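You operate a simulated robot arm through the tools that you are given. There is no shell and no other tool. Be economical: measure what you need, move in short steps, check, and stop when the job is done.

You are at the controls of a simulated two-armed robot. One attempt, no reset.

## Task
Take the lid off the oats canister and lay it down on the the sideboard. Then stack the tin marked "peas" from the counter on top of the tin marked "beans". Then open the drawer with two knobs, take the black pod and leave it on the front of the peg board, then shut the knobs. Then open the green drawer by the range, fetch the pink cloth from the inside of the green drawer by the range and set it on the range end of the long worktop, then shut the range. The order counts. Set down upright: black pod.

Only the result counts: the job must be done as asked and must still hold three seconds after the hand-in. Knocking over, shifting, dropping, spilling or breaking anything else fails it. A push-on lid holds only when it is set on centred and level and pressed home; a screw cap is set on level and turned clockwise until tight. Flat cloth is picked up by pressing the open fingertips on it (5 to 10 N) and closing them slowly along it; thin cloth reads only 2 to 8 mm in the jaws.

## Robot
Two 7-joint arms with two-finger parallel grippers on one trunk, on a base that drives. Base frame: it is fixed to the floor where the robot stands at the start and does not move with it; the origin is under the middle of the robot, x ahead of it, y to its left, z up. Units: m, degrees, N and s.
The left shoulder is at the start at [0.05, 0.177, 1.079], the right one opposite. With the tool pointing down near the work surface each hand reaches from about 0.22 to 0.7 m from the robot's upright axis, wherever it stands, measured 20 degrees to its own side. Places, roughly: black pod [-0.25, -7.75, 1]; blue tin, green tin, yellow tin [-5.5, -7.25, 1]; drawer with two knobs [-1.4, -7.5, 0.8]; front of the peg board [-1.4, -7.3, 0.8]; green drawer by the range [-2.7, -7.4, 0.8]; pink cloth (10x9x5 cm) [-2.9, -7.3, 0.8]; range end of the long worktop [-1.5, -7.5, 0.9]. Payload 3.43 kg a hand.
The TCP of each hand is the grasp point between the finger pads, 0.034 m short of the fingertips. In the tool frame z runs along the fingers and y along their closing line. Largest opening 0.128 m; finger width 0.024, thickness 0.012; the body of the gripper, 0.048 by 0.13 m, starts 0.096 m behind the TCP.
Orientation is that of the tool frame in the base frame, as [roll, pitch, yaw] about the fixed x, y, z axes, in that order (R = Rz(yaw) Ry(pitch) Rx(roll)). With the fingers straight down and closing along the base's y, the tool's x points along the base's -x, its y along +y and its z along -z.

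## Interface
- The arms move only by the tool servo_tool. It takes "left_targets", "right_targets" or both (then of equal length, played together; a hand with none holds still); each is a list of rows, each an object (a shift or turn left out is 0, a gripper value left out holds the last) with "jaw": the opening, from 0 (shut) to 1 (fully open); "delta_pos": the shift along the tool's x, y, z in cm, a list of three; "delta_rot": the turn, a rotation vector about the tool's x, y, z in degrees, a list of three. In form: [{"jaw": jaw, "delta_pos": [tx, ty, tz], "delta_rot": [ax, ay, az]}, ...]. A call has 1 to 8 rows; each row shifts and turns the commanded pose from where the row before left it, along the tool's axes as they then stand. Each row takes 0.2 s and may step no farther than 0.05 m and 8.6 degrees from the row before; otherwise, or with a gripper value out of range, the whole call is refused. Where a pose cannot be reached the arm comes as near as it can. A force on the tool above 40 N (or 10 N above the force at the start of the call, whichever is more), or a blocked arm, ends the call early, and 0.2 s more pass. Each finger travels about 0.108 m/s and halts on what it meets, pressing with about 35 N; the grip force reading is that of the motor and also rises with nothing between the fingers. The clock runs only during rows and for 0.2 s after the last one: add rows that do not move to give the fingers time. The reply holds the time, the measured pose of the TCP, the force on the tool along the base axes, the opening and the grip force, in the units named above and with some noise, with the torque about the TCP (base axes, N m) and any sound that the robot's microphone picked up.
- Cameras (640 x 400 px; columns grow to the right, rows downward): "scene" is now at [0.1569, -0.0039, 1.2431]; the picture's right is [-0.06, -1.00, 0.00], its down [-0.56, 0.03, -0.82] and it looks along [0.82, -0.05, -0.57] (base axes); focal length 276 px, centre (320, 200). "left" rides on the left gripper at [0.076, 0.011, -0.16] in its tool frame; the picture's right is [-0.15, 0.99, 0.00], its down [-0.88, -0.13, -0.46] and it looks along [-0.45, -0.07, 0.89] (tool axes); focal length 234 px, centre (320, 200). "right" rides on the right gripper at [0.076, -0.011, -0.16] in its tool frame; the picture's right is [0.15, 0.99, 0.00], its down [-0.88, 0.13, -0.46] and it looks along [-0.45, 0.07, 0.89] (tool axes); focal length 234 px, centre (320, 200). There is no depth. A picture from a camera that has moved, and an enlarged one, comes with that camera's place and axes in the base frame and with its lens.
- get_image(camera): a new picture of that camera. No time passes.
- lift_body(by): slides the trunk up (or, below 0, down) by that many m; the arms and the scene camera ride with it, the base frame stays. It gives what a move gives, with no picture.
- drive_base(legs): drives the robot by 1 to 6 legs, each [ahead, turn to the left] in m and degrees, along the robot's own axes; the way and the turn of a leg run together, so that a leg with both is an arc; at most 1.5 m and 180 degrees a leg. The arms and the cameras ride along, it lands a little off, and it stops where it bumps. It gives what a move gives.
- aim_head(pan, tilt): turns the head with the scene camera to pan (to the left, within 80 degrees either way) and tilt (down, from -29 to 69), counted from straight ahead of the robot. It gives what a move gives.
- inspect(camera, box): a new picture of the part [left, top, right, bottom] of that camera's present view, enlarged. No time passes.
- finish_job(): hands the job in; it is judged then, once.

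Go step by step. Nothing tells you exact positions but the pictures and the camera data: compare them with the known pose of the tool, close in by small moves and look again before you grip or let go. The budget is 175 turns and 148 pictures, counting those below and the enlarged ones. Unless the task says otherwise, let go and move clear before handing in.

The tools are called after "Request:" as name(argument=value, ...) on one line, values as JSON. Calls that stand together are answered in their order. servo_tool: Moves the arms, as the interface text tells. Its arguments: {"type":"object","properties":{"left_targets":{"type":"array","items":{"type":"object","properties":{"jaw":{"type":"number"},"delta_pos":{"type":"array","items":{"type":"number"}},"delta_rot":{"type":"array","items":{"type":"number"}}}}},"right_targets":{"type":"array","items":{"type":"object","properties":{"jaw":{"type":"number"},"delta_pos":{"type":"array","items":{"type":"number"}},"delta_rot":{"type":"array","items":{"type":"number"}}}}}},"required":[]} The other tools are called the same way: lift_body (by) slides the trunk up or down; drive_base (legs) drives the base; aim_head (pan, tilt) turns the head that bears the scene camera; get_image (camera) takes a picture; inspect (camera, box) takes an enlarged picture of a part of a camera's view; finish_job () hands the job in.

At the start:

```text
clock: 0.0
left_tool_pos: [0.4235, 0.1173, 1.0632]
left_ee_rot: [180.0, 0.1, 179.8]
left_ft_force: [0.4, -0.8, -0.8]
left_wrist_torque: [0.01, 0.0, -0.02]
left_opening: 0.1279
left_grip_force: 0.0
right_tool_pos: [0.3901, -0.2057, 1.0323]
right_ee_rot: [180.0, -0.1, 179.6]
right_ft_force: [0.3, -0.2, 0.0]
right_wrist_torque: [0.0, 0.0, 0.01]
right_opening: 0.1281
right_grip_force: 0.1
trunk travel left (down, up): [-0.25, 0.151]
robot x, y, heading: [-0.0007, 0.0032, -0.1]
head pan, tilt: [-3.2, 34.4]
```

scene: 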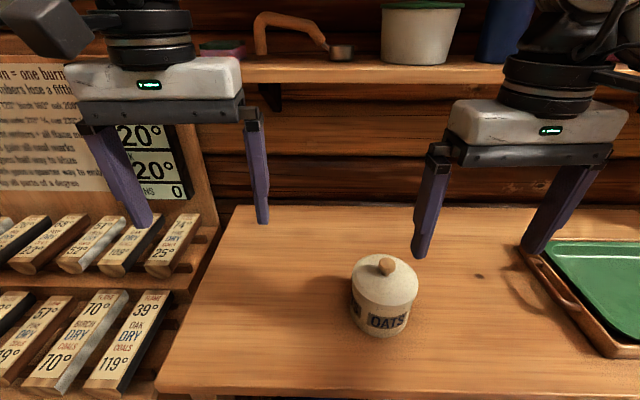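
right: 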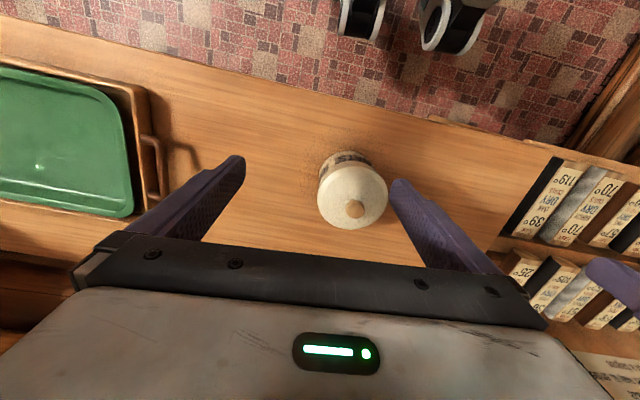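
left: 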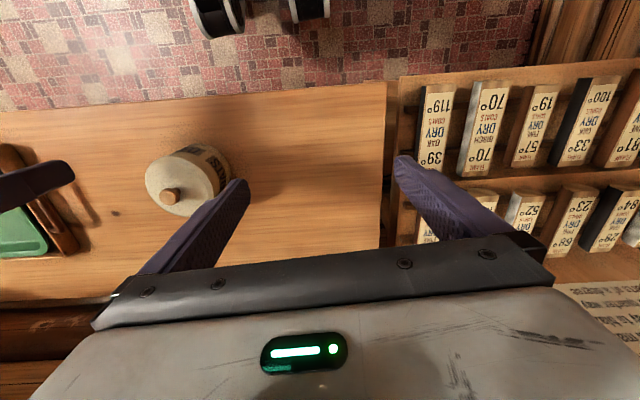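

The oats canister stands on the worktop in front of me, and a written board hangs on the left. I look around first to find out which surface is the sideboard.

Request:
aim_head(pan=45, tilt=20)

Request:
get_image(camera="scene")

Request:
aim_head(pan=-60, tilt=15)

Request:
get_image(camera="scene")

```text
clock: 1.2
left_tool_pos: [0.4243, 0.118, 1.0634]
left_ee_rot: [-180.0, 0.0, 179.7]
left_ft_force: [0.8, 0.1, 0.3]
left_wrist_torque: [0.02, 0.0, 0.05]
left_opening: 0.1281
left_grip_force: 0.0
right_tool_pos: [0.39, -0.2046, 1.0308]
right_ee_rot: [179.9, 0.1, 179.7]
right_ft_force: [0.7, -0.1, -0.6]
right_wrist_torque: [0.0, -0.02, -0.03]
right_opening: 0.128
right_grip_force: 0.1
trunk travel left (down, up): [-0.25, 0.151]
robot x, y, heading: [-0.0011, 0.0001, 0.0]
head pan, tilt: [45.0, 20.0]
```

```text
144 pictures are left
camera scene: at [0.1346, 0.0668, 1.266], right [0.71, -0.71, 0.0], down [-0.24, -0.24, -0.94], along [0.66, 0.66, -0.34], focal length 276 px, centre (320, 200)
```

scene: 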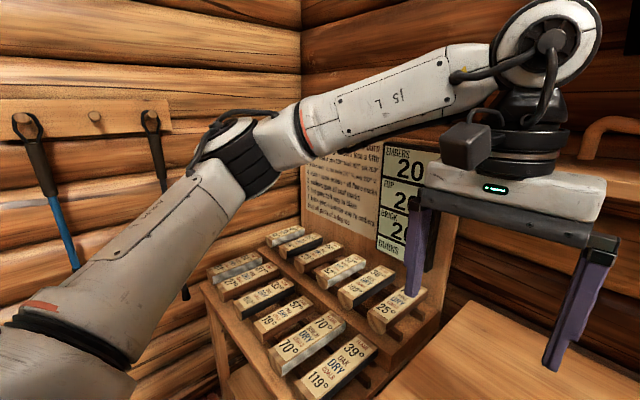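

```text
clock: 3.0
left_tool_pos: [0.4246, 0.1188, 1.063]
left_ee_rot: [179.9, 0.0, 179.8]
left_ft_force: [0.6, -0.1, -1.1]
left_wrist_torque: [-0.01, 0.0, 0.04]
left_opening: 0.1282
left_grip_force: 0.1
right_tool_pos: [0.3907, -0.2054, 1.0314]
right_ee_rot: [-179.9, 0.0, 179.7]
right_ft_force: [-0.4, 0.9, 0.0]
right_wrist_torque: [-0.03, -0.01, 0.0]
right_opening: 0.1279
right_grip_force: 0.0
trunk travel left (down, up): [-0.25, 0.151]
robot x, y, heading: [0.002, -0.001, -0.0]
head pan, tilt: [-60.0, 15.0]
```

```text
143 pictures are left
camera scene: at [0.1154, -0.0799, 1.2742], right [-0.87, -0.5, 0.0], down [-0.13, 0.22, -0.97], along [0.48, -0.84, -0.26], focal length 276 px, centre (320, 200)
```

scene: 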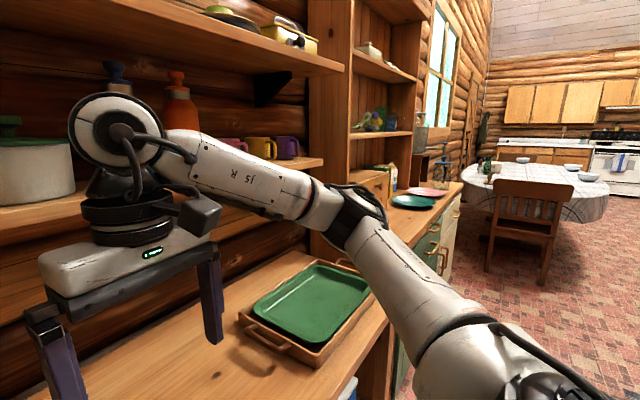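

The worktop I stand at should be the sideboard, since the tins are on another counter. I move the right hand over the lid knob, which I estimate at (0.48, -0.137, 0.87), and check.

Request:
servo_tool(right_targets=[{"delta_pos": [-3, 2.2, 0], "jaw": 0.6}, {"delta_pos": [-3, 2.3, 0]}, {"delta_pos": [-3, 2.3, 3]}, {}])

Request:
aim_head(pan=-5, tilt=40)

Request:
get_image(camera="scene")

Request:
get_image(camera="right")

```text
clock: 4.0
left_tool_pos: [0.4242, 0.1187, 1.0647]
left_ee_rot: [180.0, 0.0, 179.8]
left_ft_force: [0.0, -0.8, -0.3]
left_wrist_torque: [-0.01, -0.02, -0.03]
left_opening: 0.1279
left_grip_force: 0.1
right_tool_pos: [0.4815, -0.1359, 1.0023]
right_ee_rot: [180.0, 0.0, 179.7]
right_ft_force: [-0.2, 0.3, 0.0]
right_wrist_torque: [0.02, -0.01, 0.01]
right_opening: 0.0767
right_grip_force: 0.0
trunk travel left (down, up): [-0.25, 0.151]
robot x, y, heading: [-0.0021, 0.0026, -0.2]
head pan, tilt: [-60.0, 15.0]
```

```text
clock: 5.2
left_tool_pos: [0.4244, 0.1184, 1.0642]
left_ee_rot: [-179.9, 0.1, 179.8]
left_ft_force: [-0.4, 0.3, -0.1]
left_wrist_torque: [0.01, 0.0, -0.03]
left_opening: 0.1283
left_grip_force: 0.1
right_tool_pos: [0.4806, -0.1357, 1.0023]
right_ee_rot: [-180.0, 0.1, 179.7]
right_ft_force: [0.1, 0.1, -0.9]
right_wrist_torque: [0.01, 0.01, -0.01]
right_opening: 0.0768
right_grip_force: 0.1
trunk travel left (down, up): [-0.25, 0.151]
robot x, y, heading: [-0.0, 0.0004, 0.0]
head pan, tilt: [-5.0, 40.0]
```

```text
142 pictures are left
camera scene: at [0.1534, -0.0065, 1.2347], right [-0.09, -1.0, 0.0], down [-0.64, 0.06, -0.77], along [0.76, -0.07, -0.64], focal length 276 px, centre (320, 200)
```

scene: 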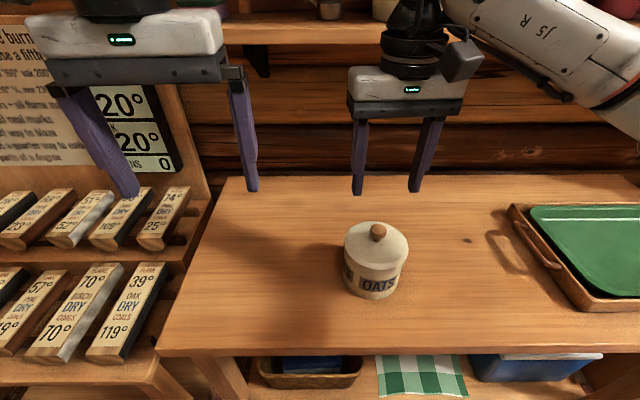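

```text
141 pictures are left
camera right: at [0.4052, -0.1469, 1.1616], right [-0.14, 0.99, 0.0], down [0.88, 0.13, 0.46], along [0.45, 0.07, -0.89], focal length 234 px, centre (320, 200)
```

right: 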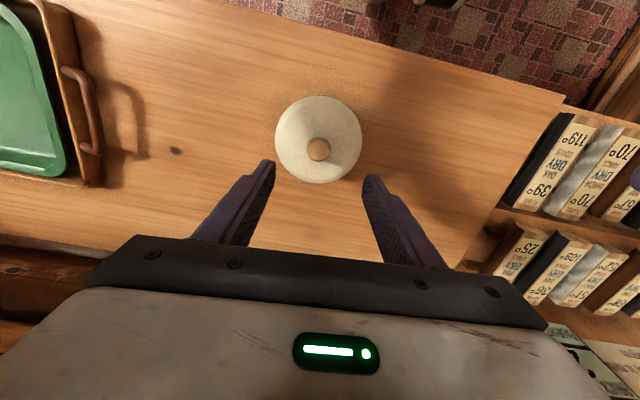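

The knob triangulates to about (0.480, -0.138, 0.875), directly under the hand. I close the jaws a bit and come down to just above the lid.

Request:
servo_tool(right_targets=[{"delta_pos": [0, -0.2, 4], "jaw": 0.45}, {"delta_pos": [0, 0, 4]}, {}])

Request:
inspect(camera="scene", box=[300, 150, 460, 310])

Request:
inspect(camera="right", box=[220, 60, 420, 260])

```text
clock: 6.0
left_tool_pos: [0.4241, 0.1191, 1.0641]
left_ee_rot: [179.9, 0.0, 179.9]
left_ft_force: [-1.0, -1.2, 0.1]
left_wrist_torque: [-0.01, -0.01, 0.0]
left_opening: 0.1278
left_grip_force: 0.1
right_tool_pos: [0.4791, -0.1393, 0.9222]
right_ee_rot: [179.9, -0.1, 179.7]
right_ft_force: [-0.5, -0.3, -0.8]
right_wrist_torque: [0.01, 0.0, 0.02]
right_opening: 0.0576
right_grip_force: 0.0
trunk travel left (down, up): [-0.25, 0.151]
robot x, y, heading: [0.002, 0.0047, -0.1]
head pan, tilt: [-5.0, 40.0]
```

```text
2.50 times, centred on (380, 230) of scene
camera zoom: at [0.1533, -0.0064, 1.2347], right [-0.09, -1.0, 0.0], down [-0.64, 0.06, -0.77], along [0.76, -0.07, -0.64], focal length 691 px, centre (170, 125)
```

zoom: 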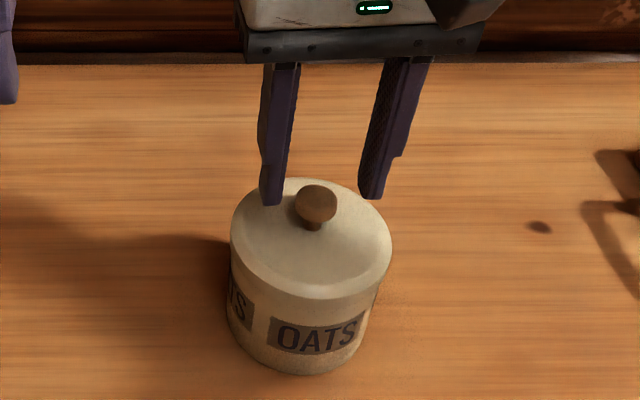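

```text
2.00 times, centred on (320, 160) of right
camera zoom: at [0.4039, -0.1497, 1.0822], right [-0.14, 0.99, 0.0], down [0.88, 0.13, 0.46], along [0.45, 0.07, -0.89], focal length 468 px, centre (320, 280)
```

zoom: 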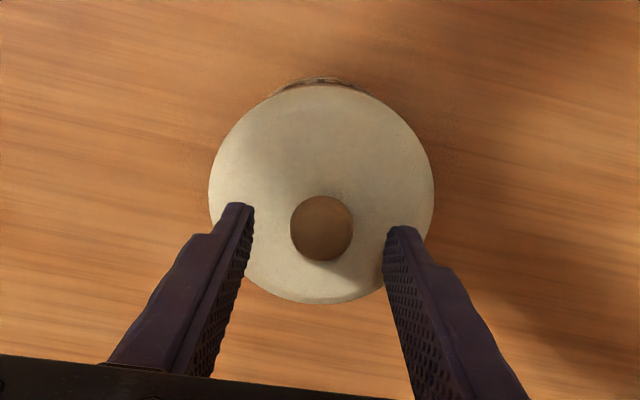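

The knob is a ball with its centre near z 0.879, and the lid top is near 0.857. I lower the fingertips to about z 0.863 and close.

Request:
servo_tool(right_targets=[{"delta_pos": [0, 0, 1.5]}, {"delta_pos": [0, 0, 0.9]}, {"jaw": 0.2}, {"jaw": 0.1}, {"jaw": 0.1}])

Request:
inspect(camera="scene", box=[300, 150, 460, 310])

```text
clock: 7.2
left_tool_pos: [0.424, 0.118, 1.064]
left_ee_rot: [-180.0, 0.2, 179.7]
left_ft_force: [-0.1, 0.5, 0.2]
left_wrist_torque: [-0.03, 0.01, 0.0]
left_opening: 0.1281
left_grip_force: 0.0
right_tool_pos: [0.4791, -0.1406, 0.8989]
right_ee_rot: [-179.9, 0.0, 179.7]
right_ft_force: [0.3, -0.4, 0.3]
right_wrist_torque: [0.03, 0.0, 0.01]
right_opening: 0.0287
right_grip_force: 35.1
trunk travel left (down, up): [-0.25, 0.151]
robot x, y, heading: [0.0, -0.0039, 0.2]
head pan, tilt: [-5.0, 40.0]
heard: snap
```

```text
2.50 times, centred on (380, 230) of scene
camera zoom: at [0.1534, -0.0065, 1.2346], right [-0.09, -1.0, 0.0], down [-0.64, 0.06, -0.77], along [0.76, -0.07, -0.64], focal length 691 px, centre (170, 125)
```

zoom: 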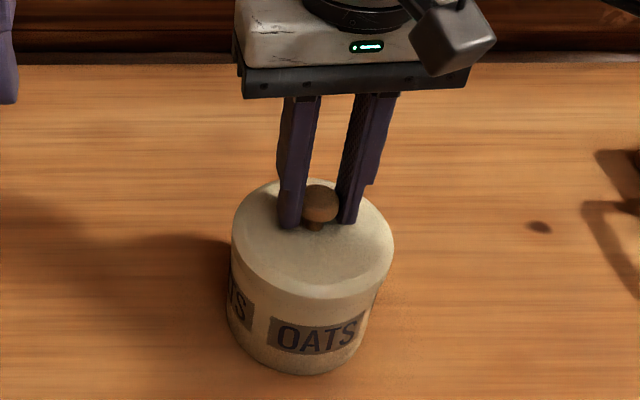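

The knob is gripped at 28.7 mm and I heard a snap. I lift slowly and watch whether the canister comes along.

Request:
servo_tool(right_targets=[{"delta_pos": [0, 0, -0.3]}, {"delta_pos": [0, 0, -0.5]}, {"delta_pos": [0, 0, -0.7]}, {}])

Request:
inspect(camera="scene", box=[300, 150, 460, 310])

```text
clock: 8.2
left_tool_pos: [0.4235, 0.1186, 1.0641]
left_ee_rot: [179.9, 0.2, 179.9]
left_ft_force: [-0.1, -0.3, 0.7]
left_wrist_torque: [0.01, 0.04, -0.01]
left_opening: 0.128
left_grip_force: 0.1
right_tool_pos: [0.4787, -0.1399, 0.9131]
right_ee_rot: [-180.0, -0.1, 179.7]
right_ft_force: [0.9, 0.4, 0.0]
right_wrist_torque: [0.02, -0.03, 0.01]
right_opening: 0.0285
right_grip_force: 35.2
trunk travel left (down, up): [-0.25, 0.151]
robot x, y, heading: [-0.0013, -0.0012, 0.0]
head pan, tilt: [-5.0, 40.0]
```

```text
2.50 times, centred on (380, 230) of scene
camera zoom: at [0.1534, -0.0064, 1.2346], right [-0.09, -1.0, 0.0], down [-0.64, 0.06, -0.77], along [0.76, -0.07, -0.64], focal length 691 px, centre (170, 125)
```

zoom: 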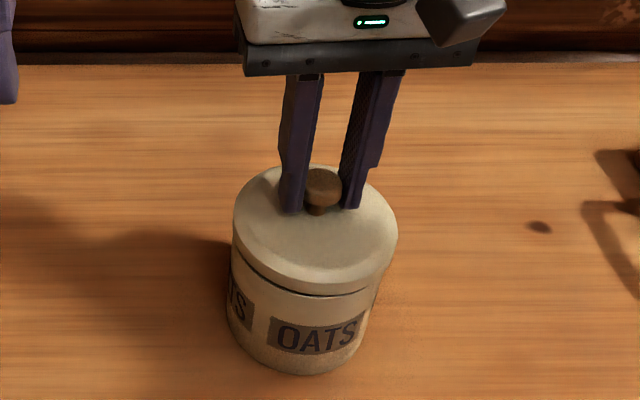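

The lid is coming off cleanly. I lift it, carry it to the bare spot to the right of the canister (y about -0.335), and lower it.

Request:
servo_tool(right_targets=[{"delta_pos": [0, 0, -4]}, {"delta_pos": [0, 0, -3]}, {"delta_pos": [0.3, -4.8, 0]}, {"delta_pos": [0.3, -4.9, 0]}, {"delta_pos": [0.3, -4.9, 0]}, {"delta_pos": [0.3, -4.9, 0]}, {"delta_pos": [0, 0, 4]}, {}])

Request:
servo_tool(right_targets=[{"delta_pos": [0, 0, 3.5]}, {"delta_pos": [0, 0, 3.5]}, {"delta_pos": [0, 0, 2]}, {}])

Request:
get_image(camera="scene")

```text
clock: 10.0
left_tool_pos: [0.4245, 0.1179, 1.0643]
left_ee_rot: [-179.9, 0.0, 179.8]
left_ft_force: [0.6, 0.1, 0.0]
left_wrist_torque: [-0.02, 0.02, -0.01]
left_opening: 0.1282
left_grip_force: 0.0
right_tool_pos: [0.4679, -0.3351, 0.9418]
right_ee_rot: [179.9, 0.0, 179.7]
right_ft_force: [0.8, 0.3, -0.6]
right_wrist_torque: [0.0, 0.02, 0.01]
right_opening: 0.0286
right_grip_force: 35.5
trunk travel left (down, up): [-0.25, 0.151]
robot x, y, heading: [-0.0006, -0.001, -0.2]
head pan, tilt: [-5.0, 40.0]
```

```text
clock: 11.0
left_tool_pos: [0.4244, 0.1178, 1.0646]
left_ee_rot: [-179.9, 0.1, 179.8]
left_ft_force: [-0.2, -0.3, 0.0]
left_wrist_torque: [-0.03, 0.01, 0.01]
left_opening: 0.1281
left_grip_force: 0.0
right_tool_pos: [0.4666, -0.3343, 0.8527]
right_ee_rot: [180.0, 0.0, 179.7]
right_ft_force: [-0.4, 0.6, 0.1]
right_wrist_torque: [0.0, 0.03, -0.04]
right_opening: 0.0284
right_grip_force: 34.3
trunk travel left (down, up): [-0.25, 0.151]
robot x, y, heading: [-0.0002, 0.0057, -0.2]
head pan, tilt: [-5.0, 40.0]
```

```text
136 pictures are left
camera scene: at [0.1534, -0.0064, 1.2346], right [-0.09, -1.0, 0.0], down [-0.64, 0.06, -0.77], along [0.76, -0.07, -0.64], focal length 276 px, centre (320, 200)
```

scene: 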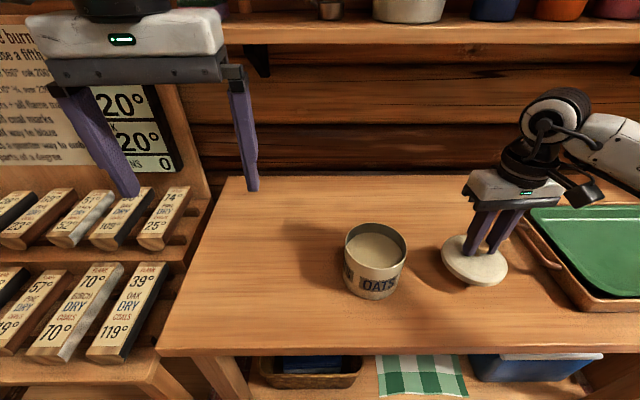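

The lid is clear of both the canister and the tray. I lower it until it touches.

Request:
servo_tool(right_targets=[{"delta_pos": [0, 0, 2]}, {"delta_pos": [0, 0, 1]}, {"delta_pos": [0, 0, 0.5]}, {"delta_pos": [0, 0, 0.3]}, {"delta_pos": [0, 0, 0.3]}, {"delta_pos": [0, 0, 0.3]}, {"delta_pos": [0, 0, 0.3]}])

Request:
inspect(camera="scene", box=[400, 160, 560, 320])

```text
clock: 12.6
left_tool_pos: [0.424, 0.1171, 1.0639]
left_ee_rot: [180.0, 0.0, 179.8]
left_ft_force: [-1.0, 0.9, -0.5]
left_wrist_torque: [-0.02, 0.0, 0.05]
left_opening: 0.1282
left_grip_force: 0.0
right_tool_pos: [0.4674, -0.3349, 0.8067]
right_ee_rot: [-180.0, 0.0, 179.7]
right_ft_force: [0.6, 0.2, -0.2]
right_wrist_torque: [0.0, 0.0, 0.02]
right_opening: 0.0284
right_grip_force: 34.8
trunk travel left (down, up): [-0.25, 0.151]
robot x, y, heading: [0.0025, 0.0001, 0.0]
head pan, tilt: [-5.0, 40.0]
```

```text
2.50 times, centred on (480, 240) of scene
camera zoom: at [0.1534, -0.0065, 1.2346], right [-0.09, -1.0, 0.0], down [-0.64, 0.06, -0.77], along [0.76, -0.07, -0.64], focal length 691 px, centre (-80, 100)
```

zoom: 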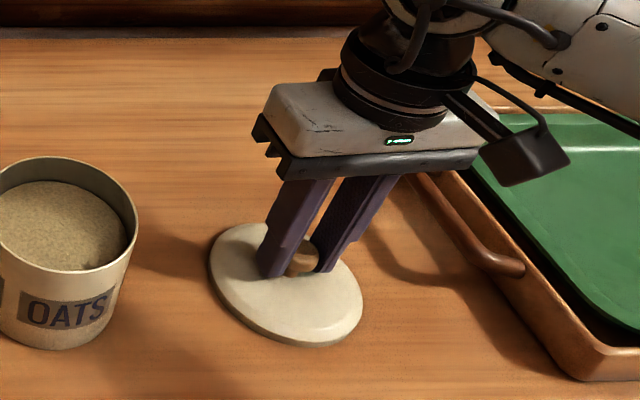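

Request:
servo_tool(right_targets=[{"delta_pos": [0, 0, 0.3]}, {"delta_pos": [0, 0, 0.3]}, {"delta_pos": [0, 0, 0.3]}, {"delta_pos": [0, 0, 0.2]}])

```text
clock: 13.6
left_tool_pos: [0.4218, 0.1196, 1.0648]
left_ee_rot: [-179.8, 0.1, 179.8]
left_ft_force: [-0.1, 0.1, -0.6]
left_wrist_torque: [0.04, 0.0, -0.01]
left_opening: 0.1281
left_grip_force: 0.1
right_tool_pos: [0.4661, -0.3339, 0.7988]
right_ee_rot: [180.0, 0.4, 179.7]
right_ft_force: [-4.5, -2.4, 28.2]
right_wrist_torque: [-0.17, 0.89, -0.02]
right_opening: 0.0287
right_grip_force: 34.5
trunk travel left (down, up): [-0.25, 0.151]
robot x, y, heading: [-0.0069, -0.0032, -0.1]
head pan, tilt: [-5.0, 40.0]
```

The lid now bears on the surface at 28 N. I back off 2 mm, let go and rise.

Request:
servo_tool(right_targets=[{"delta_pos": [0, 0, -0.2]}, {"jaw": 0.28}, {"jaw": 0.4}, {"jaw": 0.4}, {"delta_pos": [0, 0, -2]}, {"delta_pos": [0, 0, -4]}, {"delta_pos": [0, 0, -5]}, {"delta_pos": [0, 0, -5]}])

Request:
servo_tool(right_targets=[{"delta_pos": [0, 0, -5]}, {"delta_pos": [0, 0, -4]}, {"delta_pos": [3, 2, -2]}, {"delta_pos": [3, 3, -2]}, {"delta_pos": [3, 3, 0]}, {"delta_pos": [3, 3, 0]}])

Request:
get_image(camera="scene")

```text
clock: 15.4
left_tool_pos: [0.424, 0.1171, 1.0644]
left_ee_rot: [-180.0, 0.2, 179.9]
left_ft_force: [-0.1, 0.4, 0.4]
left_wrist_torque: [-0.02, -0.02, -0.01]
left_opening: 0.1278
left_grip_force: 0.0
right_tool_pos: [0.4654, -0.3347, 0.9573]
right_ee_rot: [-180.0, 0.0, 179.8]
right_ft_force: [-0.4, -0.7, 0.2]
right_wrist_torque: [0.0, -0.03, -0.02]
right_opening: 0.051
right_grip_force: 0.0
trunk travel left (down, up): [-0.25, 0.151]
robot x, y, heading: [-0.0018, -0.0018, -0.0]
head pan, tilt: [-5.0, 40.0]
```

```text
clock: 16.8
left_tool_pos: [0.4242, 0.1178, 1.0638]
left_ee_rot: [-180.0, 0.1, 179.8]
left_ft_force: [0.2, -1.1, 0.0]
left_wrist_torque: [0.02, 0.01, -0.02]
left_opening: 0.1279
left_grip_force: 0.1
right_tool_pos: [0.3469, -0.2233, 1.0868]
right_ee_rot: [179.8, 0.0, 179.7]
right_ft_force: [1.0, 0.0, -0.9]
right_wrist_torque: [-0.05, 0.01, 0.03]
right_opening: 0.0511
right_grip_force: 0.0
trunk travel left (down, up): [-0.25, 0.151]
robot x, y, heading: [0.0005, 0.0007, -0.0]
head pan, tilt: [-5.0, 40.0]
```

```text
134 pictures are left
camera scene: at [0.1533, -0.0061, 1.2347], right [-0.09, -1.0, 0.0], down [-0.64, 0.06, -0.77], along [0.76, -0.07, -0.64], focal length 276 px, centre (320, 200)
```

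scene: 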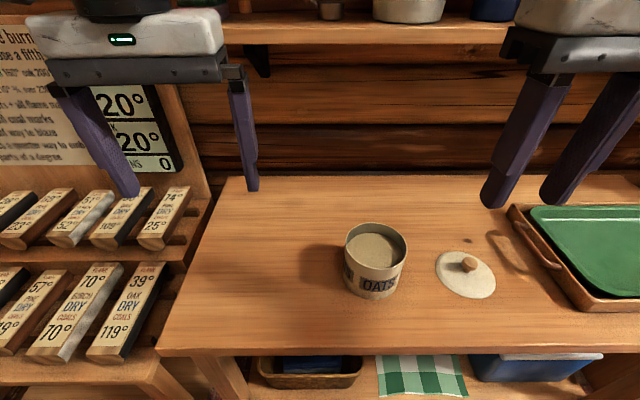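

The lid lies flat on the sideboard and the canister is still upright. I back off a little and turn right to survey the route.

Request:
drive_base(legs=[[-0.4, 0], [0, -90]])

Request:
aim_head(pan=0, tilt=10)

Request:
get_image(camera="scene")

Request:
aim_head(pan=-50, tilt=15)

Request:
get_image(camera="scene")

```text
clock: 23.1
left_tool_pos: [-0.2764, -0.4232, 1.0642]
left_ee_rot: [-180.0, 0.1, 90.6]
left_ft_force: [0.5, 0.3, 0.1]
left_wrist_torque: [0.0, 0.01, 0.0]
left_opening: 0.128
left_grip_force: 0.2
right_tool_pos: [-0.6211, -0.3523, 1.0859]
right_ee_rot: [-180.0, 0.0, 90.4]
right_ft_force: [0.3, -0.4, -0.1]
right_wrist_torque: [-0.04, 0.01, -0.01]
right_opening: 0.051
right_grip_force: 0.0
trunk travel left (down, up): [-0.25, 0.151]
robot x, y, heading: [-0.3985, 0.0007, -89.2]
head pan, tilt: [-5.0, 40.0]
```

```text
clock: 24.1
left_tool_pos: [-0.276, -0.4225, 1.0626]
left_ee_rot: [180.0, 0.1, 90.7]
left_ft_force: [0.3, 0.2, 0.1]
left_wrist_torque: [0.01, -0.01, 0.0]
left_opening: 0.1282
left_grip_force: 0.0
right_tool_pos: [-0.6215, -0.3524, 1.0874]
right_ee_rot: [-179.9, 0.0, 90.5]
right_ft_force: [-0.4, 0.2, -0.4]
right_wrist_torque: [0.02, 0.0, -0.02]
right_opening: 0.0511
right_grip_force: 0.1
trunk travel left (down, up): [-0.25, 0.151]
robot x, y, heading: [-0.4017, 0.0015, -89.2]
head pan, tilt: [0.0, 10.0]
```

```text
133 pictures are left
camera scene: at [-0.4, -0.1626, 1.2823], right [-1.0, -0.01, 0.0], down [0.0, 0.17, -0.98], along [0.01, -0.98, -0.17], focal length 276 px, centre (320, 200)
```

scene: 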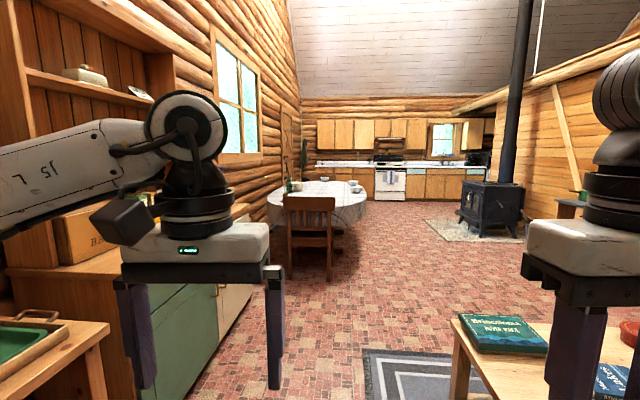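

```text
clock: 25.2
left_tool_pos: [-0.2771, -0.4228, 1.0644]
left_ee_rot: [-180.0, 0.1, 90.7]
left_ft_force: [0.3, 0.1, 0.8]
left_wrist_torque: [0.01, 0.01, 0.04]
left_opening: 0.128
left_grip_force: 0.0
right_tool_pos: [-0.6209, -0.3516, 1.0867]
right_ee_rot: [-179.9, 0.0, 90.5]
right_ft_force: [0.2, 0.2, -0.1]
right_wrist_torque: [-0.03, 0.0, -0.01]
right_opening: 0.0513
right_grip_force: 0.0
trunk travel left (down, up): [-0.25, 0.151]
robot x, y, heading: [-0.4036, 0.0012, -89.4]
head pan, tilt: [-50.0, 15.0]
```

```text
132 pictures are left
camera scene: at [-0.472, -0.1307, 1.2742], right [-0.65, 0.76, 0.0], down [0.2, 0.17, -0.97], along [-0.73, -0.63, -0.26], focal length 276 px, centre (320, 200)
```

scene: 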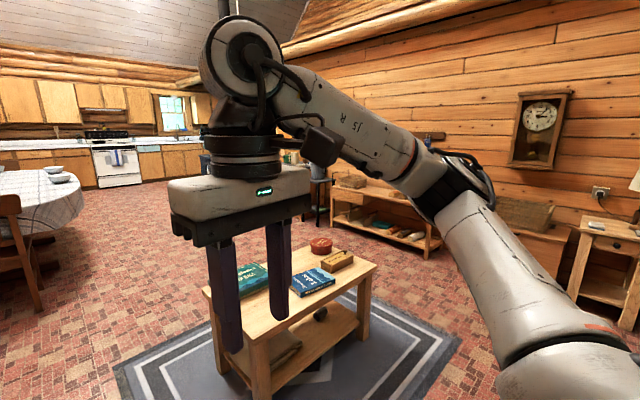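

The kitchen is on the far wall at y of about -8, with the range near x -2.3 and an iron stove right of the route. I drive between the coffee table and the dining chair, then look again.

Request:
drive_base(legs=[[1.4, 0], [0, -39], [1.5, 0], [0.5, 0]])

Request:
aim_head(pan=0, tilt=10)

Request:
get_image(camera="scene")

```text
clock: 43.7
left_tool_pos: [-1.7985, -3.3765, 1.0641]
left_ee_rot: [-180.0, 0.1, 51.2]
left_ft_force: [0.3, -0.5, 0.8]
left_wrist_torque: [0.01, 0.02, 0.03]
left_opening: 0.128
left_grip_force: 0.0
right_tool_pos: [-2.0188, -3.1016, 1.0862]
right_ee_rot: [180.0, 0.0, 51.1]
right_ft_force: [-0.2, 0.3, 0.6]
right_wrist_torque: [-0.02, 0.01, -0.01]
right_opening: 0.0513
right_grip_force: 0.1
trunk travel left (down, up): [-0.25, 0.151]
robot x, y, heading: [-1.6243, -2.9696, -128.8]
head pan, tilt: [-50.0, 15.0]
```

```text
clock: 44.8
left_tool_pos: [-1.7982, -3.3762, 1.0645]
left_ee_rot: [180.0, 0.1, 51.2]
left_ft_force: [0.1, 0.2, 0.8]
left_wrist_torque: [0.03, -0.01, 0.02]
left_opening: 0.1281
left_grip_force: 0.1
right_tool_pos: [-2.0187, -3.1015, 1.0868]
right_ee_rot: [180.0, 0.0, 51.2]
right_ft_force: [-0.3, 0.2, 0.9]
right_wrist_torque: [0.0, 0.0, -0.01]
right_opening: 0.051
right_grip_force: 0.1
trunk travel left (down, up): [-0.25, 0.151]
robot x, y, heading: [-1.6268, -2.9717, -128.8]
head pan, tilt: [0.0, 10.0]
```

```text
131 pictures are left
camera scene: at [-1.7293, -3.0967, 1.2823], right [-0.78, 0.63, 0.0], down [0.11, 0.14, -0.98], along [-0.62, -0.77, -0.17], focal length 276 px, centre (320, 200)
```

scene: 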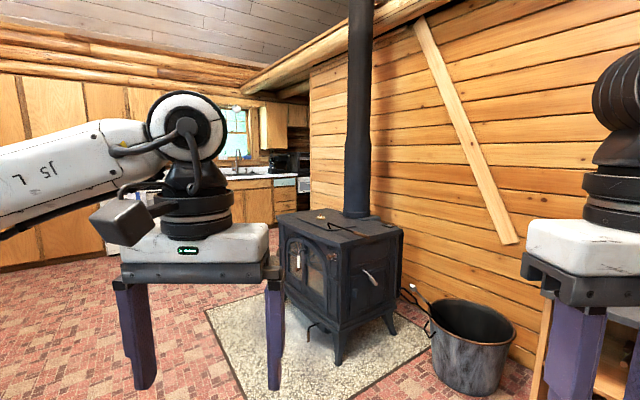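

The stove stands near (-3, -4.5) on its pad. I turn to face the kitchen wall and look.

Request:
drive_base(legs=[[0, 38.8], [1.0, 0]])

Request:
get_image(camera="scene")

```text
clock: 51.9
left_tool_pos: [-1.5033, -4.3975, 1.0633]
left_ee_rot: [180.0, 0.1, 90.0]
left_ft_force: [-0.6, 0.3, 0.0]
left_wrist_torque: [0.0, -0.01, 0.02]
left_opening: 0.1282
left_grip_force: 0.0
right_tool_pos: [-1.847, -4.3213, 1.0866]
right_ee_rot: [180.0, 0.0, 90.0]
right_ft_force: [-0.7, -0.3, -0.3]
right_wrist_torque: [0.03, 0.01, -0.03]
right_opening: 0.0512
right_grip_force: 0.0
trunk travel left (down, up): [-0.25, 0.151]
robot x, y, heading: [-1.6248, -3.9703, -89.6]
head pan, tilt: [0.0, 10.0]
```

```text
130 pictures are left
camera scene: at [-1.6247, -4.1345, 1.2823], right [-1.0, 0.0, 0.0], down [0.0, 0.17, -0.98], along [0.0, -0.98, -0.17], focal length 276 px, centre (320, 200)
```

scene: 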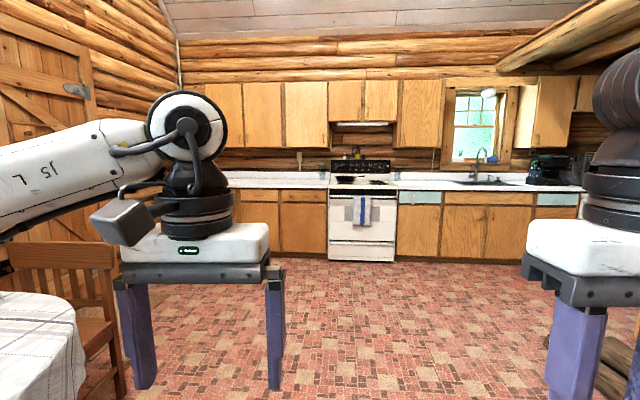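

The range spans x of about -1.75 to -2.55 with the pale green drawer on its right. I drive toward the right-hand part, where the tins should be.

Request:
drive_base(legs=[[1.5, 0], [0.5, 0], [0, -90], [1.0, 0]])

Request:
get_image(camera="scene")

```text
clock: 70.4
left_tool_pos: [-3.0198, -6.1197, 1.0626]
left_ee_rot: [180.0, 0.1, 0.9]
left_ft_force: [-0.6, 0.0, 0.3]
left_wrist_torque: [0.02, -0.02, 0.02]
left_opening: 0.1281
left_grip_force: 0.0
right_tool_pos: [-2.95, -5.7747, 1.0863]
right_ee_rot: [179.9, -0.1, 0.8]
right_ft_force: [0.9, 0.1, -0.2]
right_wrist_torque: [0.02, 0.01, 0.02]
right_opening: 0.0512
right_grip_force: 0.1
trunk travel left (down, up): [-0.25, 0.151]
robot x, y, heading: [-2.5986, -5.9924, -178.9]
head pan, tilt: [0.0, 10.0]
```

```text
129 pictures are left
camera scene: at [-2.7619, -5.9957, 1.2823], right [-0.02, 1.0, 0.0], down [0.17, 0.0, -0.98], along [-0.98, -0.02, -0.17], focal length 276 px, centre (320, 200)
```

scene: 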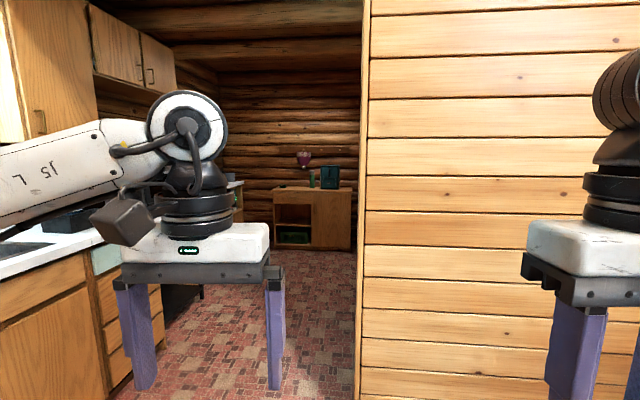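

A partition wall is ahead on the right, with a passage between it and the kitchen counter. I move onto the passage centre line and look again.

Request:
drive_base(legs=[[0, 40], [0.75, 0], [0, -40]])

Request:
get_image(camera="scene")

Request:
aim_head(pan=35, tilt=15)

Request:
get_image(camera="scene")

```text
clock: 78.2
left_tool_pos: [-3.5813, -6.6293, 1.064]
left_ee_rot: [179.9, 0.1, 1.7]
left_ft_force: [0.5, -0.5, 0.5]
left_wrist_torque: [-0.03, -0.03, -0.01]
left_opening: 0.1281
left_grip_force: 0.1
right_tool_pos: [-3.5163, -6.2831, 1.086]
right_ee_rot: [180.0, 0.0, 1.8]
right_ft_force: [0.1, 0.3, 0.1]
right_wrist_torque: [0.01, 0.01, 0.01]
right_opening: 0.0511
right_grip_force: 0.0
trunk travel left (down, up): [-0.25, 0.151]
robot x, y, heading: [-3.1609, -6.4946, -177.9]
head pan, tilt: [0.0, 10.0]
```

```text
128 pictures are left
camera scene: at [-3.3253, -6.4999, 1.2823], right [-0.03, 1.0, 0.0], down [0.17, 0.01, -0.98], along [-0.98, -0.03, -0.17], focal length 276 px, centre (320, 200)
```

scene: 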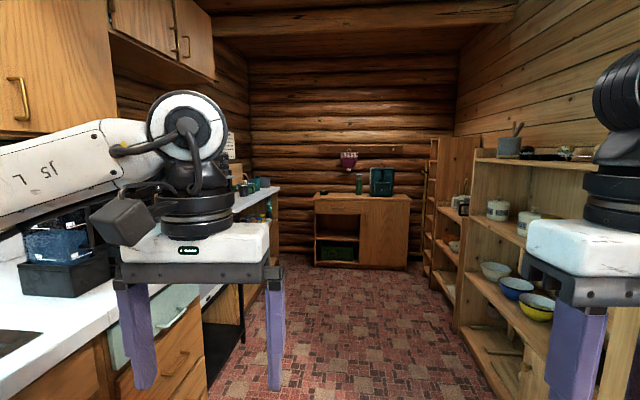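

```text
clock: 79.2
left_tool_pos: [-3.5814, -6.6285, 1.0639]
left_ee_rot: [180.0, 0.1, 1.7]
left_ft_force: [-1.3, -0.5, 0.0]
left_wrist_torque: [-0.01, 0.01, 0.0]
left_opening: 0.128
left_grip_force: 0.0
right_tool_pos: [-3.5163, -6.2832, 1.0869]
right_ee_rot: [-180.0, 0.0, 1.8]
right_ft_force: [0.4, -0.9, 0.5]
right_wrist_torque: [-0.03, 0.03, 0.0]
right_opening: 0.0512
right_grip_force: 0.1
trunk travel left (down, up): [-0.25, 0.151]
robot x, y, heading: [-3.1638, -6.4984, -177.9]
head pan, tilt: [35.0, 15.0]
```

```text
127 pictures are left
camera scene: at [-3.3071, -6.5531, 1.2742], right [-0.6, 0.8, 0.0], down [0.21, 0.16, -0.97], along [-0.77, -0.58, -0.26], focal length 276 px, centre (320, 200)
```

scene: 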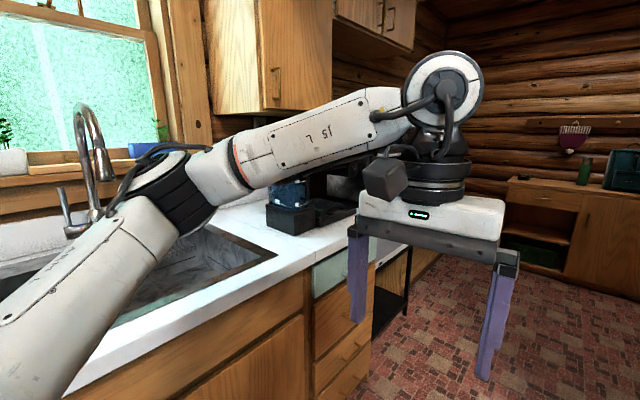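

The pantry counter is ahead on the left with the tins on it. I drive further in along the aisle.

Request:
drive_base(legs=[[1.5, 0]])

Request:
aim_head(pan=25, tilt=15)

Request:
get_image(camera="scene")

```text
clock: 86.7
left_tool_pos: [-5.09, -6.677, 1.0636]
left_ee_rot: [180.0, 0.0, 1.6]
left_ft_force: [0.4, -0.4, 0.3]
left_wrist_torque: [0.01, 0.0, 0.02]
left_opening: 0.1282
left_grip_force: 0.1
right_tool_pos: [-5.024, -6.3317, 1.0863]
right_ee_rot: [-179.9, 0.0, 1.5]
right_ft_force: [-0.3, -0.1, 0.4]
right_wrist_torque: [0.01, 0.0, 0.02]
right_opening: 0.0515
right_grip_force: 0.1
trunk travel left (down, up): [-0.25, 0.151]
robot x, y, heading: [-4.6701, -6.5466, -177.9]
head pan, tilt: [35.0, 15.0]
```

```text
clock: 87.4
left_tool_pos: [-5.088, -6.6758, 1.0644]
left_ee_rot: [180.0, 0.1, 1.6]
left_ft_force: [0.9, -0.7, -0.4]
left_wrist_torque: [0.01, -0.02, -0.01]
left_opening: 0.1277
left_grip_force: 0.1
right_tool_pos: [-5.0246, -6.3316, 1.0868]
right_ee_rot: [180.0, 0.1, 1.5]
right_ft_force: [-1.1, 0.7, -0.2]
right_wrist_torque: [0.0, 0.0, -0.03]
right_opening: 0.0514
right_grip_force: 0.1
trunk travel left (down, up): [-0.25, 0.151]
robot x, y, heading: [-4.6679, -6.5456, -178.0]
head pan, tilt: [25.0, 15.0]
```

```text
126 pictures are left
camera scene: at [-4.8232, -6.5884, 1.2742], right [-0.45, 0.89, 0.0], down [0.23, 0.12, -0.97], along [-0.86, -0.44, -0.26], focal length 276 px, centre (320, 200)
```

scene: 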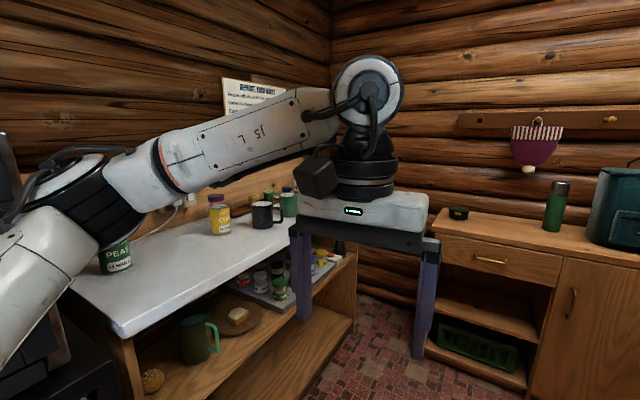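

The tins are on the pantry counter: peas (green) near (-5.16, -7.35) and a yellow one near (-5.45, -7.29). I raise the trunk, advance 0.5 m and turn to face the counter.

Request:
lift_body(by=0.1)

Request:
drive_base(legs=[[0.5, 0], [0, 88]])

Request:
aim_head(pan=0, tilt=30)

Request:
get_image(camera="scene")

```text
clock: 88.8
left_tool_pos: [-5.0893, -6.6764, 1.1625]
left_ee_rot: [180.0, 0.2, 1.6]
left_ft_force: [0.7, -0.4, 0.4]
left_wrist_torque: [-0.03, -0.01, 0.0]
left_opening: 0.128
left_grip_force: 0.0
right_tool_pos: [-5.0236, -6.3314, 1.1858]
right_ee_rot: [-180.0, 0.0, 1.5]
right_ft_force: [0.9, 1.0, 0.2]
right_wrist_torque: [0.02, -0.03, -0.03]
right_opening: 0.0512
right_grip_force: 0.0
trunk travel left (down, up): [-0.35, 0.051]
robot x, y, heading: [-4.669, -6.5453, -178.2]
head pan, tilt: [25.0, 15.0]
```

```text
clock: 95.4
left_tool_pos: [-5.0417, -6.9838, 1.1641]
left_ee_rot: [179.9, 0.1, 90.0]
left_ft_force: [0.0, 0.4, -0.1]
left_wrist_torque: [0.02, -0.01, -0.01]
left_opening: 0.128
left_grip_force: 0.1
right_tool_pos: [-5.3848, -6.909, 1.1869]
right_ee_rot: [179.9, 0.0, 89.9]
right_ft_force: [0.6, -0.5, 0.0]
right_wrist_torque: [0.01, 0.03, 0.0]
right_opening: 0.0512
right_grip_force: 0.1
trunk travel left (down, up): [-0.35, 0.051]
robot x, y, heading: [-5.1607, -6.5583, -89.7]
head pan, tilt: [25.0, 15.0]
```

```text
clock: 96.3
left_tool_pos: [-5.0405, -6.984, 1.1648]
left_ee_rot: [-180.0, 0.0, 89.9]
left_ft_force: [-0.6, 0.3, 0.0]
left_wrist_torque: [0.01, 0.01, 0.01]
left_opening: 0.1281
left_grip_force: 0.0
right_tool_pos: [-5.3848, -6.9077, 1.1865]
right_ee_rot: [-179.9, 0.0, 89.9]
right_ft_force: [0.5, -0.7, 0.7]
right_wrist_torque: [-0.02, -0.03, 0.0]
right_opening: 0.0513
right_grip_force: 0.0
trunk travel left (down, up): [-0.35, 0.051]
robot x, y, heading: [-5.1612, -6.5627, -89.6]
head pan, tilt: [0.0, 30.0]
```

```text
125 pictures are left
camera scene: at [-5.1626, -6.7194, 1.35], right [-1.0, 0.0, 0.0], down [0.0, 0.5, -0.87], along [0.0, -0.87, -0.5], focal length 276 px, centre (320, 200)
```

scene: 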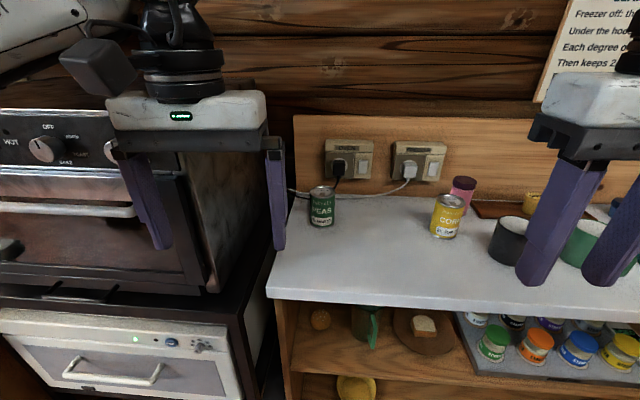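

Peas and corn are visible; beans must be hidden behind the right hand. I look further right.

Request:
aim_head(pan=-45, tilt=30)

Request:
get_image(camera="scene")

Request:
get_image(camera="right")

```text
clock: 97.4
left_tool_pos: [-5.042, -6.984, 1.1642]
left_ee_rot: [-179.9, 0.2, 90.0]
left_ft_force: [-0.9, 0.1, -0.4]
left_wrist_torque: [-0.05, 0.07, 0.0]
left_opening: 0.128
left_grip_force: 0.0
right_tool_pos: [-5.385, -6.9087, 1.1869]
right_ee_rot: [-179.9, -0.1, 89.9]
right_ft_force: [-0.5, 0.4, -0.3]
right_wrist_torque: [0.01, 0.0, -0.01]
right_opening: 0.0511
right_grip_force: 0.1
trunk travel left (down, up): [-0.35, 0.051]
robot x, y, heading: [-5.1602, -6.5571, -89.6]
head pan, tilt: [-45.0, 30.0]
```

```text
124 pictures are left
camera scene: at [-5.2266, -6.6932, 1.35], right [-0.71, 0.7, 0.0], down [0.35, 0.35, -0.87], along [-0.61, -0.61, -0.5], focal length 276 px, centre (320, 200)
```

scene: 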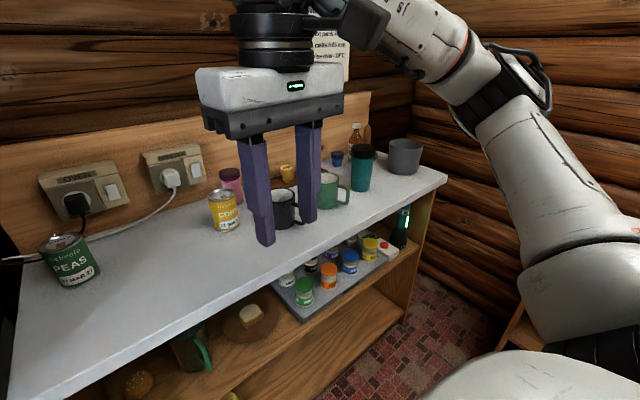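

```text
123 pictures are left
camera right: at [-5.3963, -6.832, 1.3468], right [0.99, 0.14, 0.0], down [0.13, -0.88, 0.46], along [0.07, -0.45, -0.89], focal length 234 px, centre (320, 200)
```

right: 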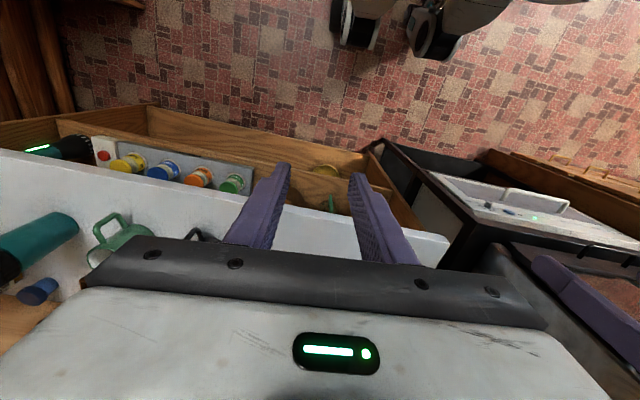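

Request:
inspect(camera="scene", box=[200, 120, 440, 250])

Request:
inspect(camera="scene", box=[20, 150, 260, 300])

```text
2.67 times, centred on (320, 185) of scene
camera zoom: at [-5.2266, -6.6932, 1.35], right [-0.71, 0.7, 0.0], down [0.35, 0.35, -0.87], along [-0.61, -0.61, -0.5], focal length 737 px, centre (320, 240)
```

zoom: 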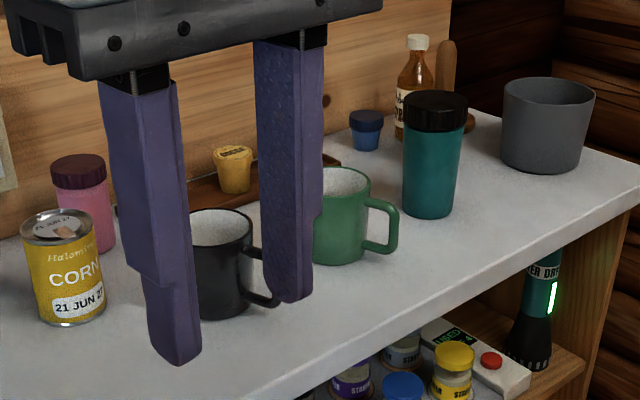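

```text
2.67 times, centred on (140, 225) of scene
camera zoom: at [-5.2266, -6.6932, 1.35], right [-0.71, 0.7, 0.0], down [0.35, 0.35, -0.87], along [-0.61, -0.61, -0.5], focal length 737 px, centre (800, 133)
```

zoom: 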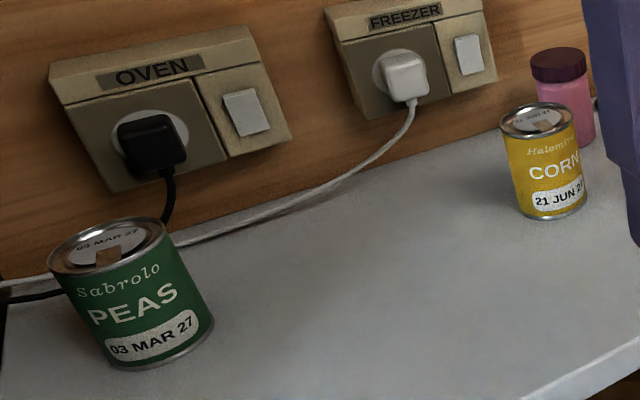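

I see no beans tin yet. It may be hidden by the hand, so I swing the right hand outward and look again.

Request:
servo_tool(right_targets=[{"delta_pos": [0, -5, 0]}, {"delta_pos": [0, -5, 0]}, {"delta_pos": [0, -5, 0]}, {"delta_pos": [0, -5, 0]}, {}])

Request:
aim_head(pan=-30, tilt=25)

Request:
get_image(camera="scene")

```text
clock: 98.6
left_tool_pos: [-5.0416, -6.9846, 1.1643]
left_ee_rot: [179.9, 0.0, 90.0]
left_ft_force: [0.0, 0.0, 0.6]
left_wrist_torque: [0.02, -0.01, 0.02]
left_opening: 0.1281
left_grip_force: 0.1
right_tool_pos: [-5.5863, -6.9094, 1.1857]
right_ee_rot: [180.0, 0.0, 89.9]
right_ft_force: [-0.6, 1.3, 0.7]
right_wrist_torque: [0.02, 0.02, 0.02]
right_opening: 0.0511
right_grip_force: 0.0
trunk travel left (down, up): [-0.35, 0.051]
robot x, y, heading: [-5.1589, -6.5581, -89.9]
head pan, tilt: [-45.0, 30.0]
```

```text
clock: 99.4
left_tool_pos: [-5.0421, -6.9844, 1.164]
left_ee_rot: [-179.9, 0.1, 90.0]
left_ft_force: [-0.2, -0.5, 0.3]
left_wrist_torque: [-0.01, 0.0, 0.0]
left_opening: 0.1279
left_grip_force: 0.0
right_tool_pos: [-5.585, -6.9076, 1.186]
right_ee_rot: [180.0, 0.0, 90.0]
right_ft_force: [0.0, 0.2, -0.1]
right_wrist_torque: [0.0, 0.0, 0.01]
right_opening: 0.0511
right_grip_force: 0.1
trunk travel left (down, up): [-0.35, 0.051]
robot x, y, heading: [-5.1611, -6.561, -89.5]
head pan, tilt: [-30.0, 25.0]
```

```text
120 pictures are left
camera scene: at [-5.2088, -6.7089, 1.3579], right [-0.87, 0.5, 0.0], down [0.21, 0.37, -0.91], along [-0.45, -0.79, -0.42], focal length 276 px, centre (320, 200)
```

scene: 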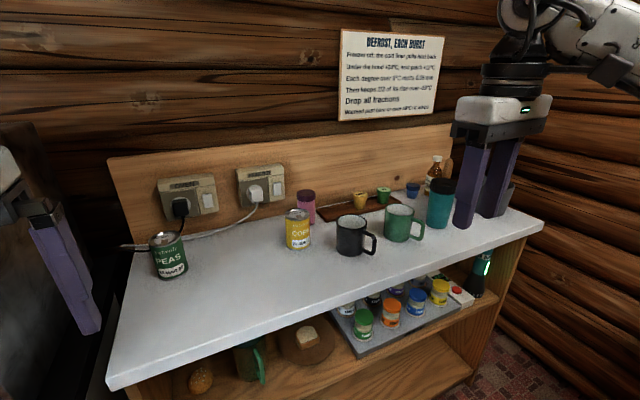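

Request:
get_image(camera="right")

Request:
aim_head(pan=-75, tilt=20)

Request:
get_image(camera="scene")

```text
119 pictures are left
camera right: at [-5.5971, -6.8318, 1.346], right [0.99, 0.14, 0.0], down [0.13, -0.88, 0.46], along [0.07, -0.45, -0.89], focal length 234 px, centre (320, 200)
```

right: 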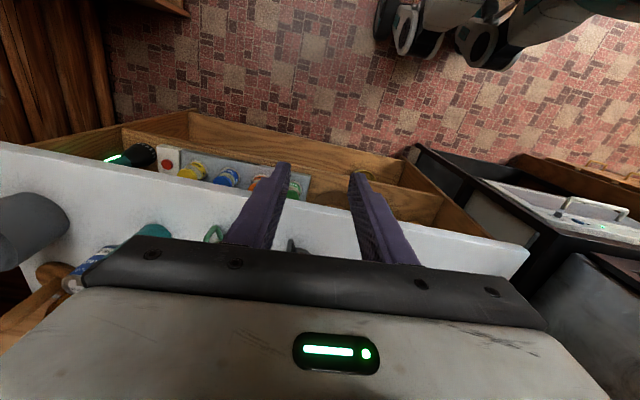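

```text
clock: 100.5
left_tool_pos: [-5.042, -6.9832, 1.1634]
left_ee_rot: [180.0, 0.1, 90.0]
left_ft_force: [0.1, 0.7, 0.2]
left_wrist_torque: [0.01, 0.02, 0.0]
left_opening: 0.128
left_grip_force: 0.0
right_tool_pos: [-5.5863, -6.9081, 1.1863]
right_ee_rot: [-179.9, 0.0, 89.9]
right_ft_force: [0.3, -0.3, -0.4]
right_wrist_torque: [0.02, 0.0, -0.01]
right_opening: 0.0512
right_grip_force: 0.0
trunk travel left (down, up): [-0.35, 0.051]
robot x, y, heading: [-5.1606, -6.5583, -89.9]
head pan, tilt: [-75.0, 20.0]
```

```text
118 pictures are left
camera scene: at [-5.2528, -6.6534, 1.3661], right [-0.26, 0.96, 0.0], down [0.33, 0.09, -0.94], along [-0.91, -0.25, -0.34], focal length 276 px, centre (320, 200)
```

scene: 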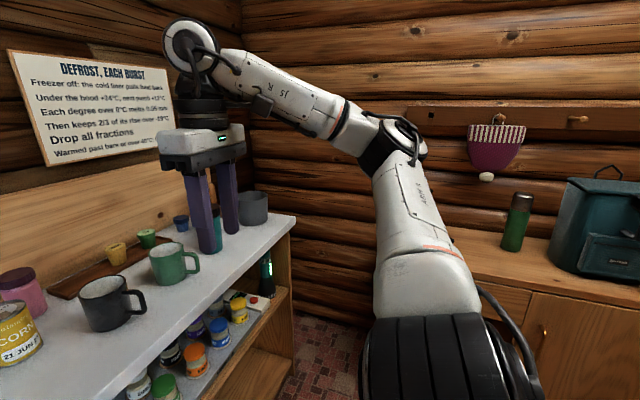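

Request:
inspect(camera="right", box=[0, 180, 160, 300])

```text
3.33 times, centred on (80, 240) of right
camera zoom: at [-5.5971, -6.8318, 1.3461], right [0.99, 0.14, 0.0], down [0.13, -0.88, 0.46], along [0.07, -0.45, -0.89], focal length 781 px, centre (1120, 67)
```

zoom: 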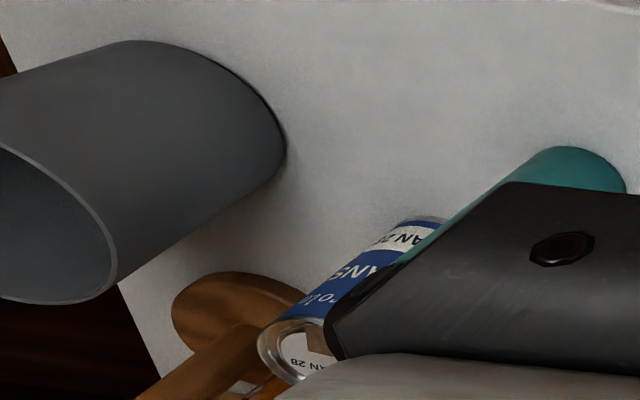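

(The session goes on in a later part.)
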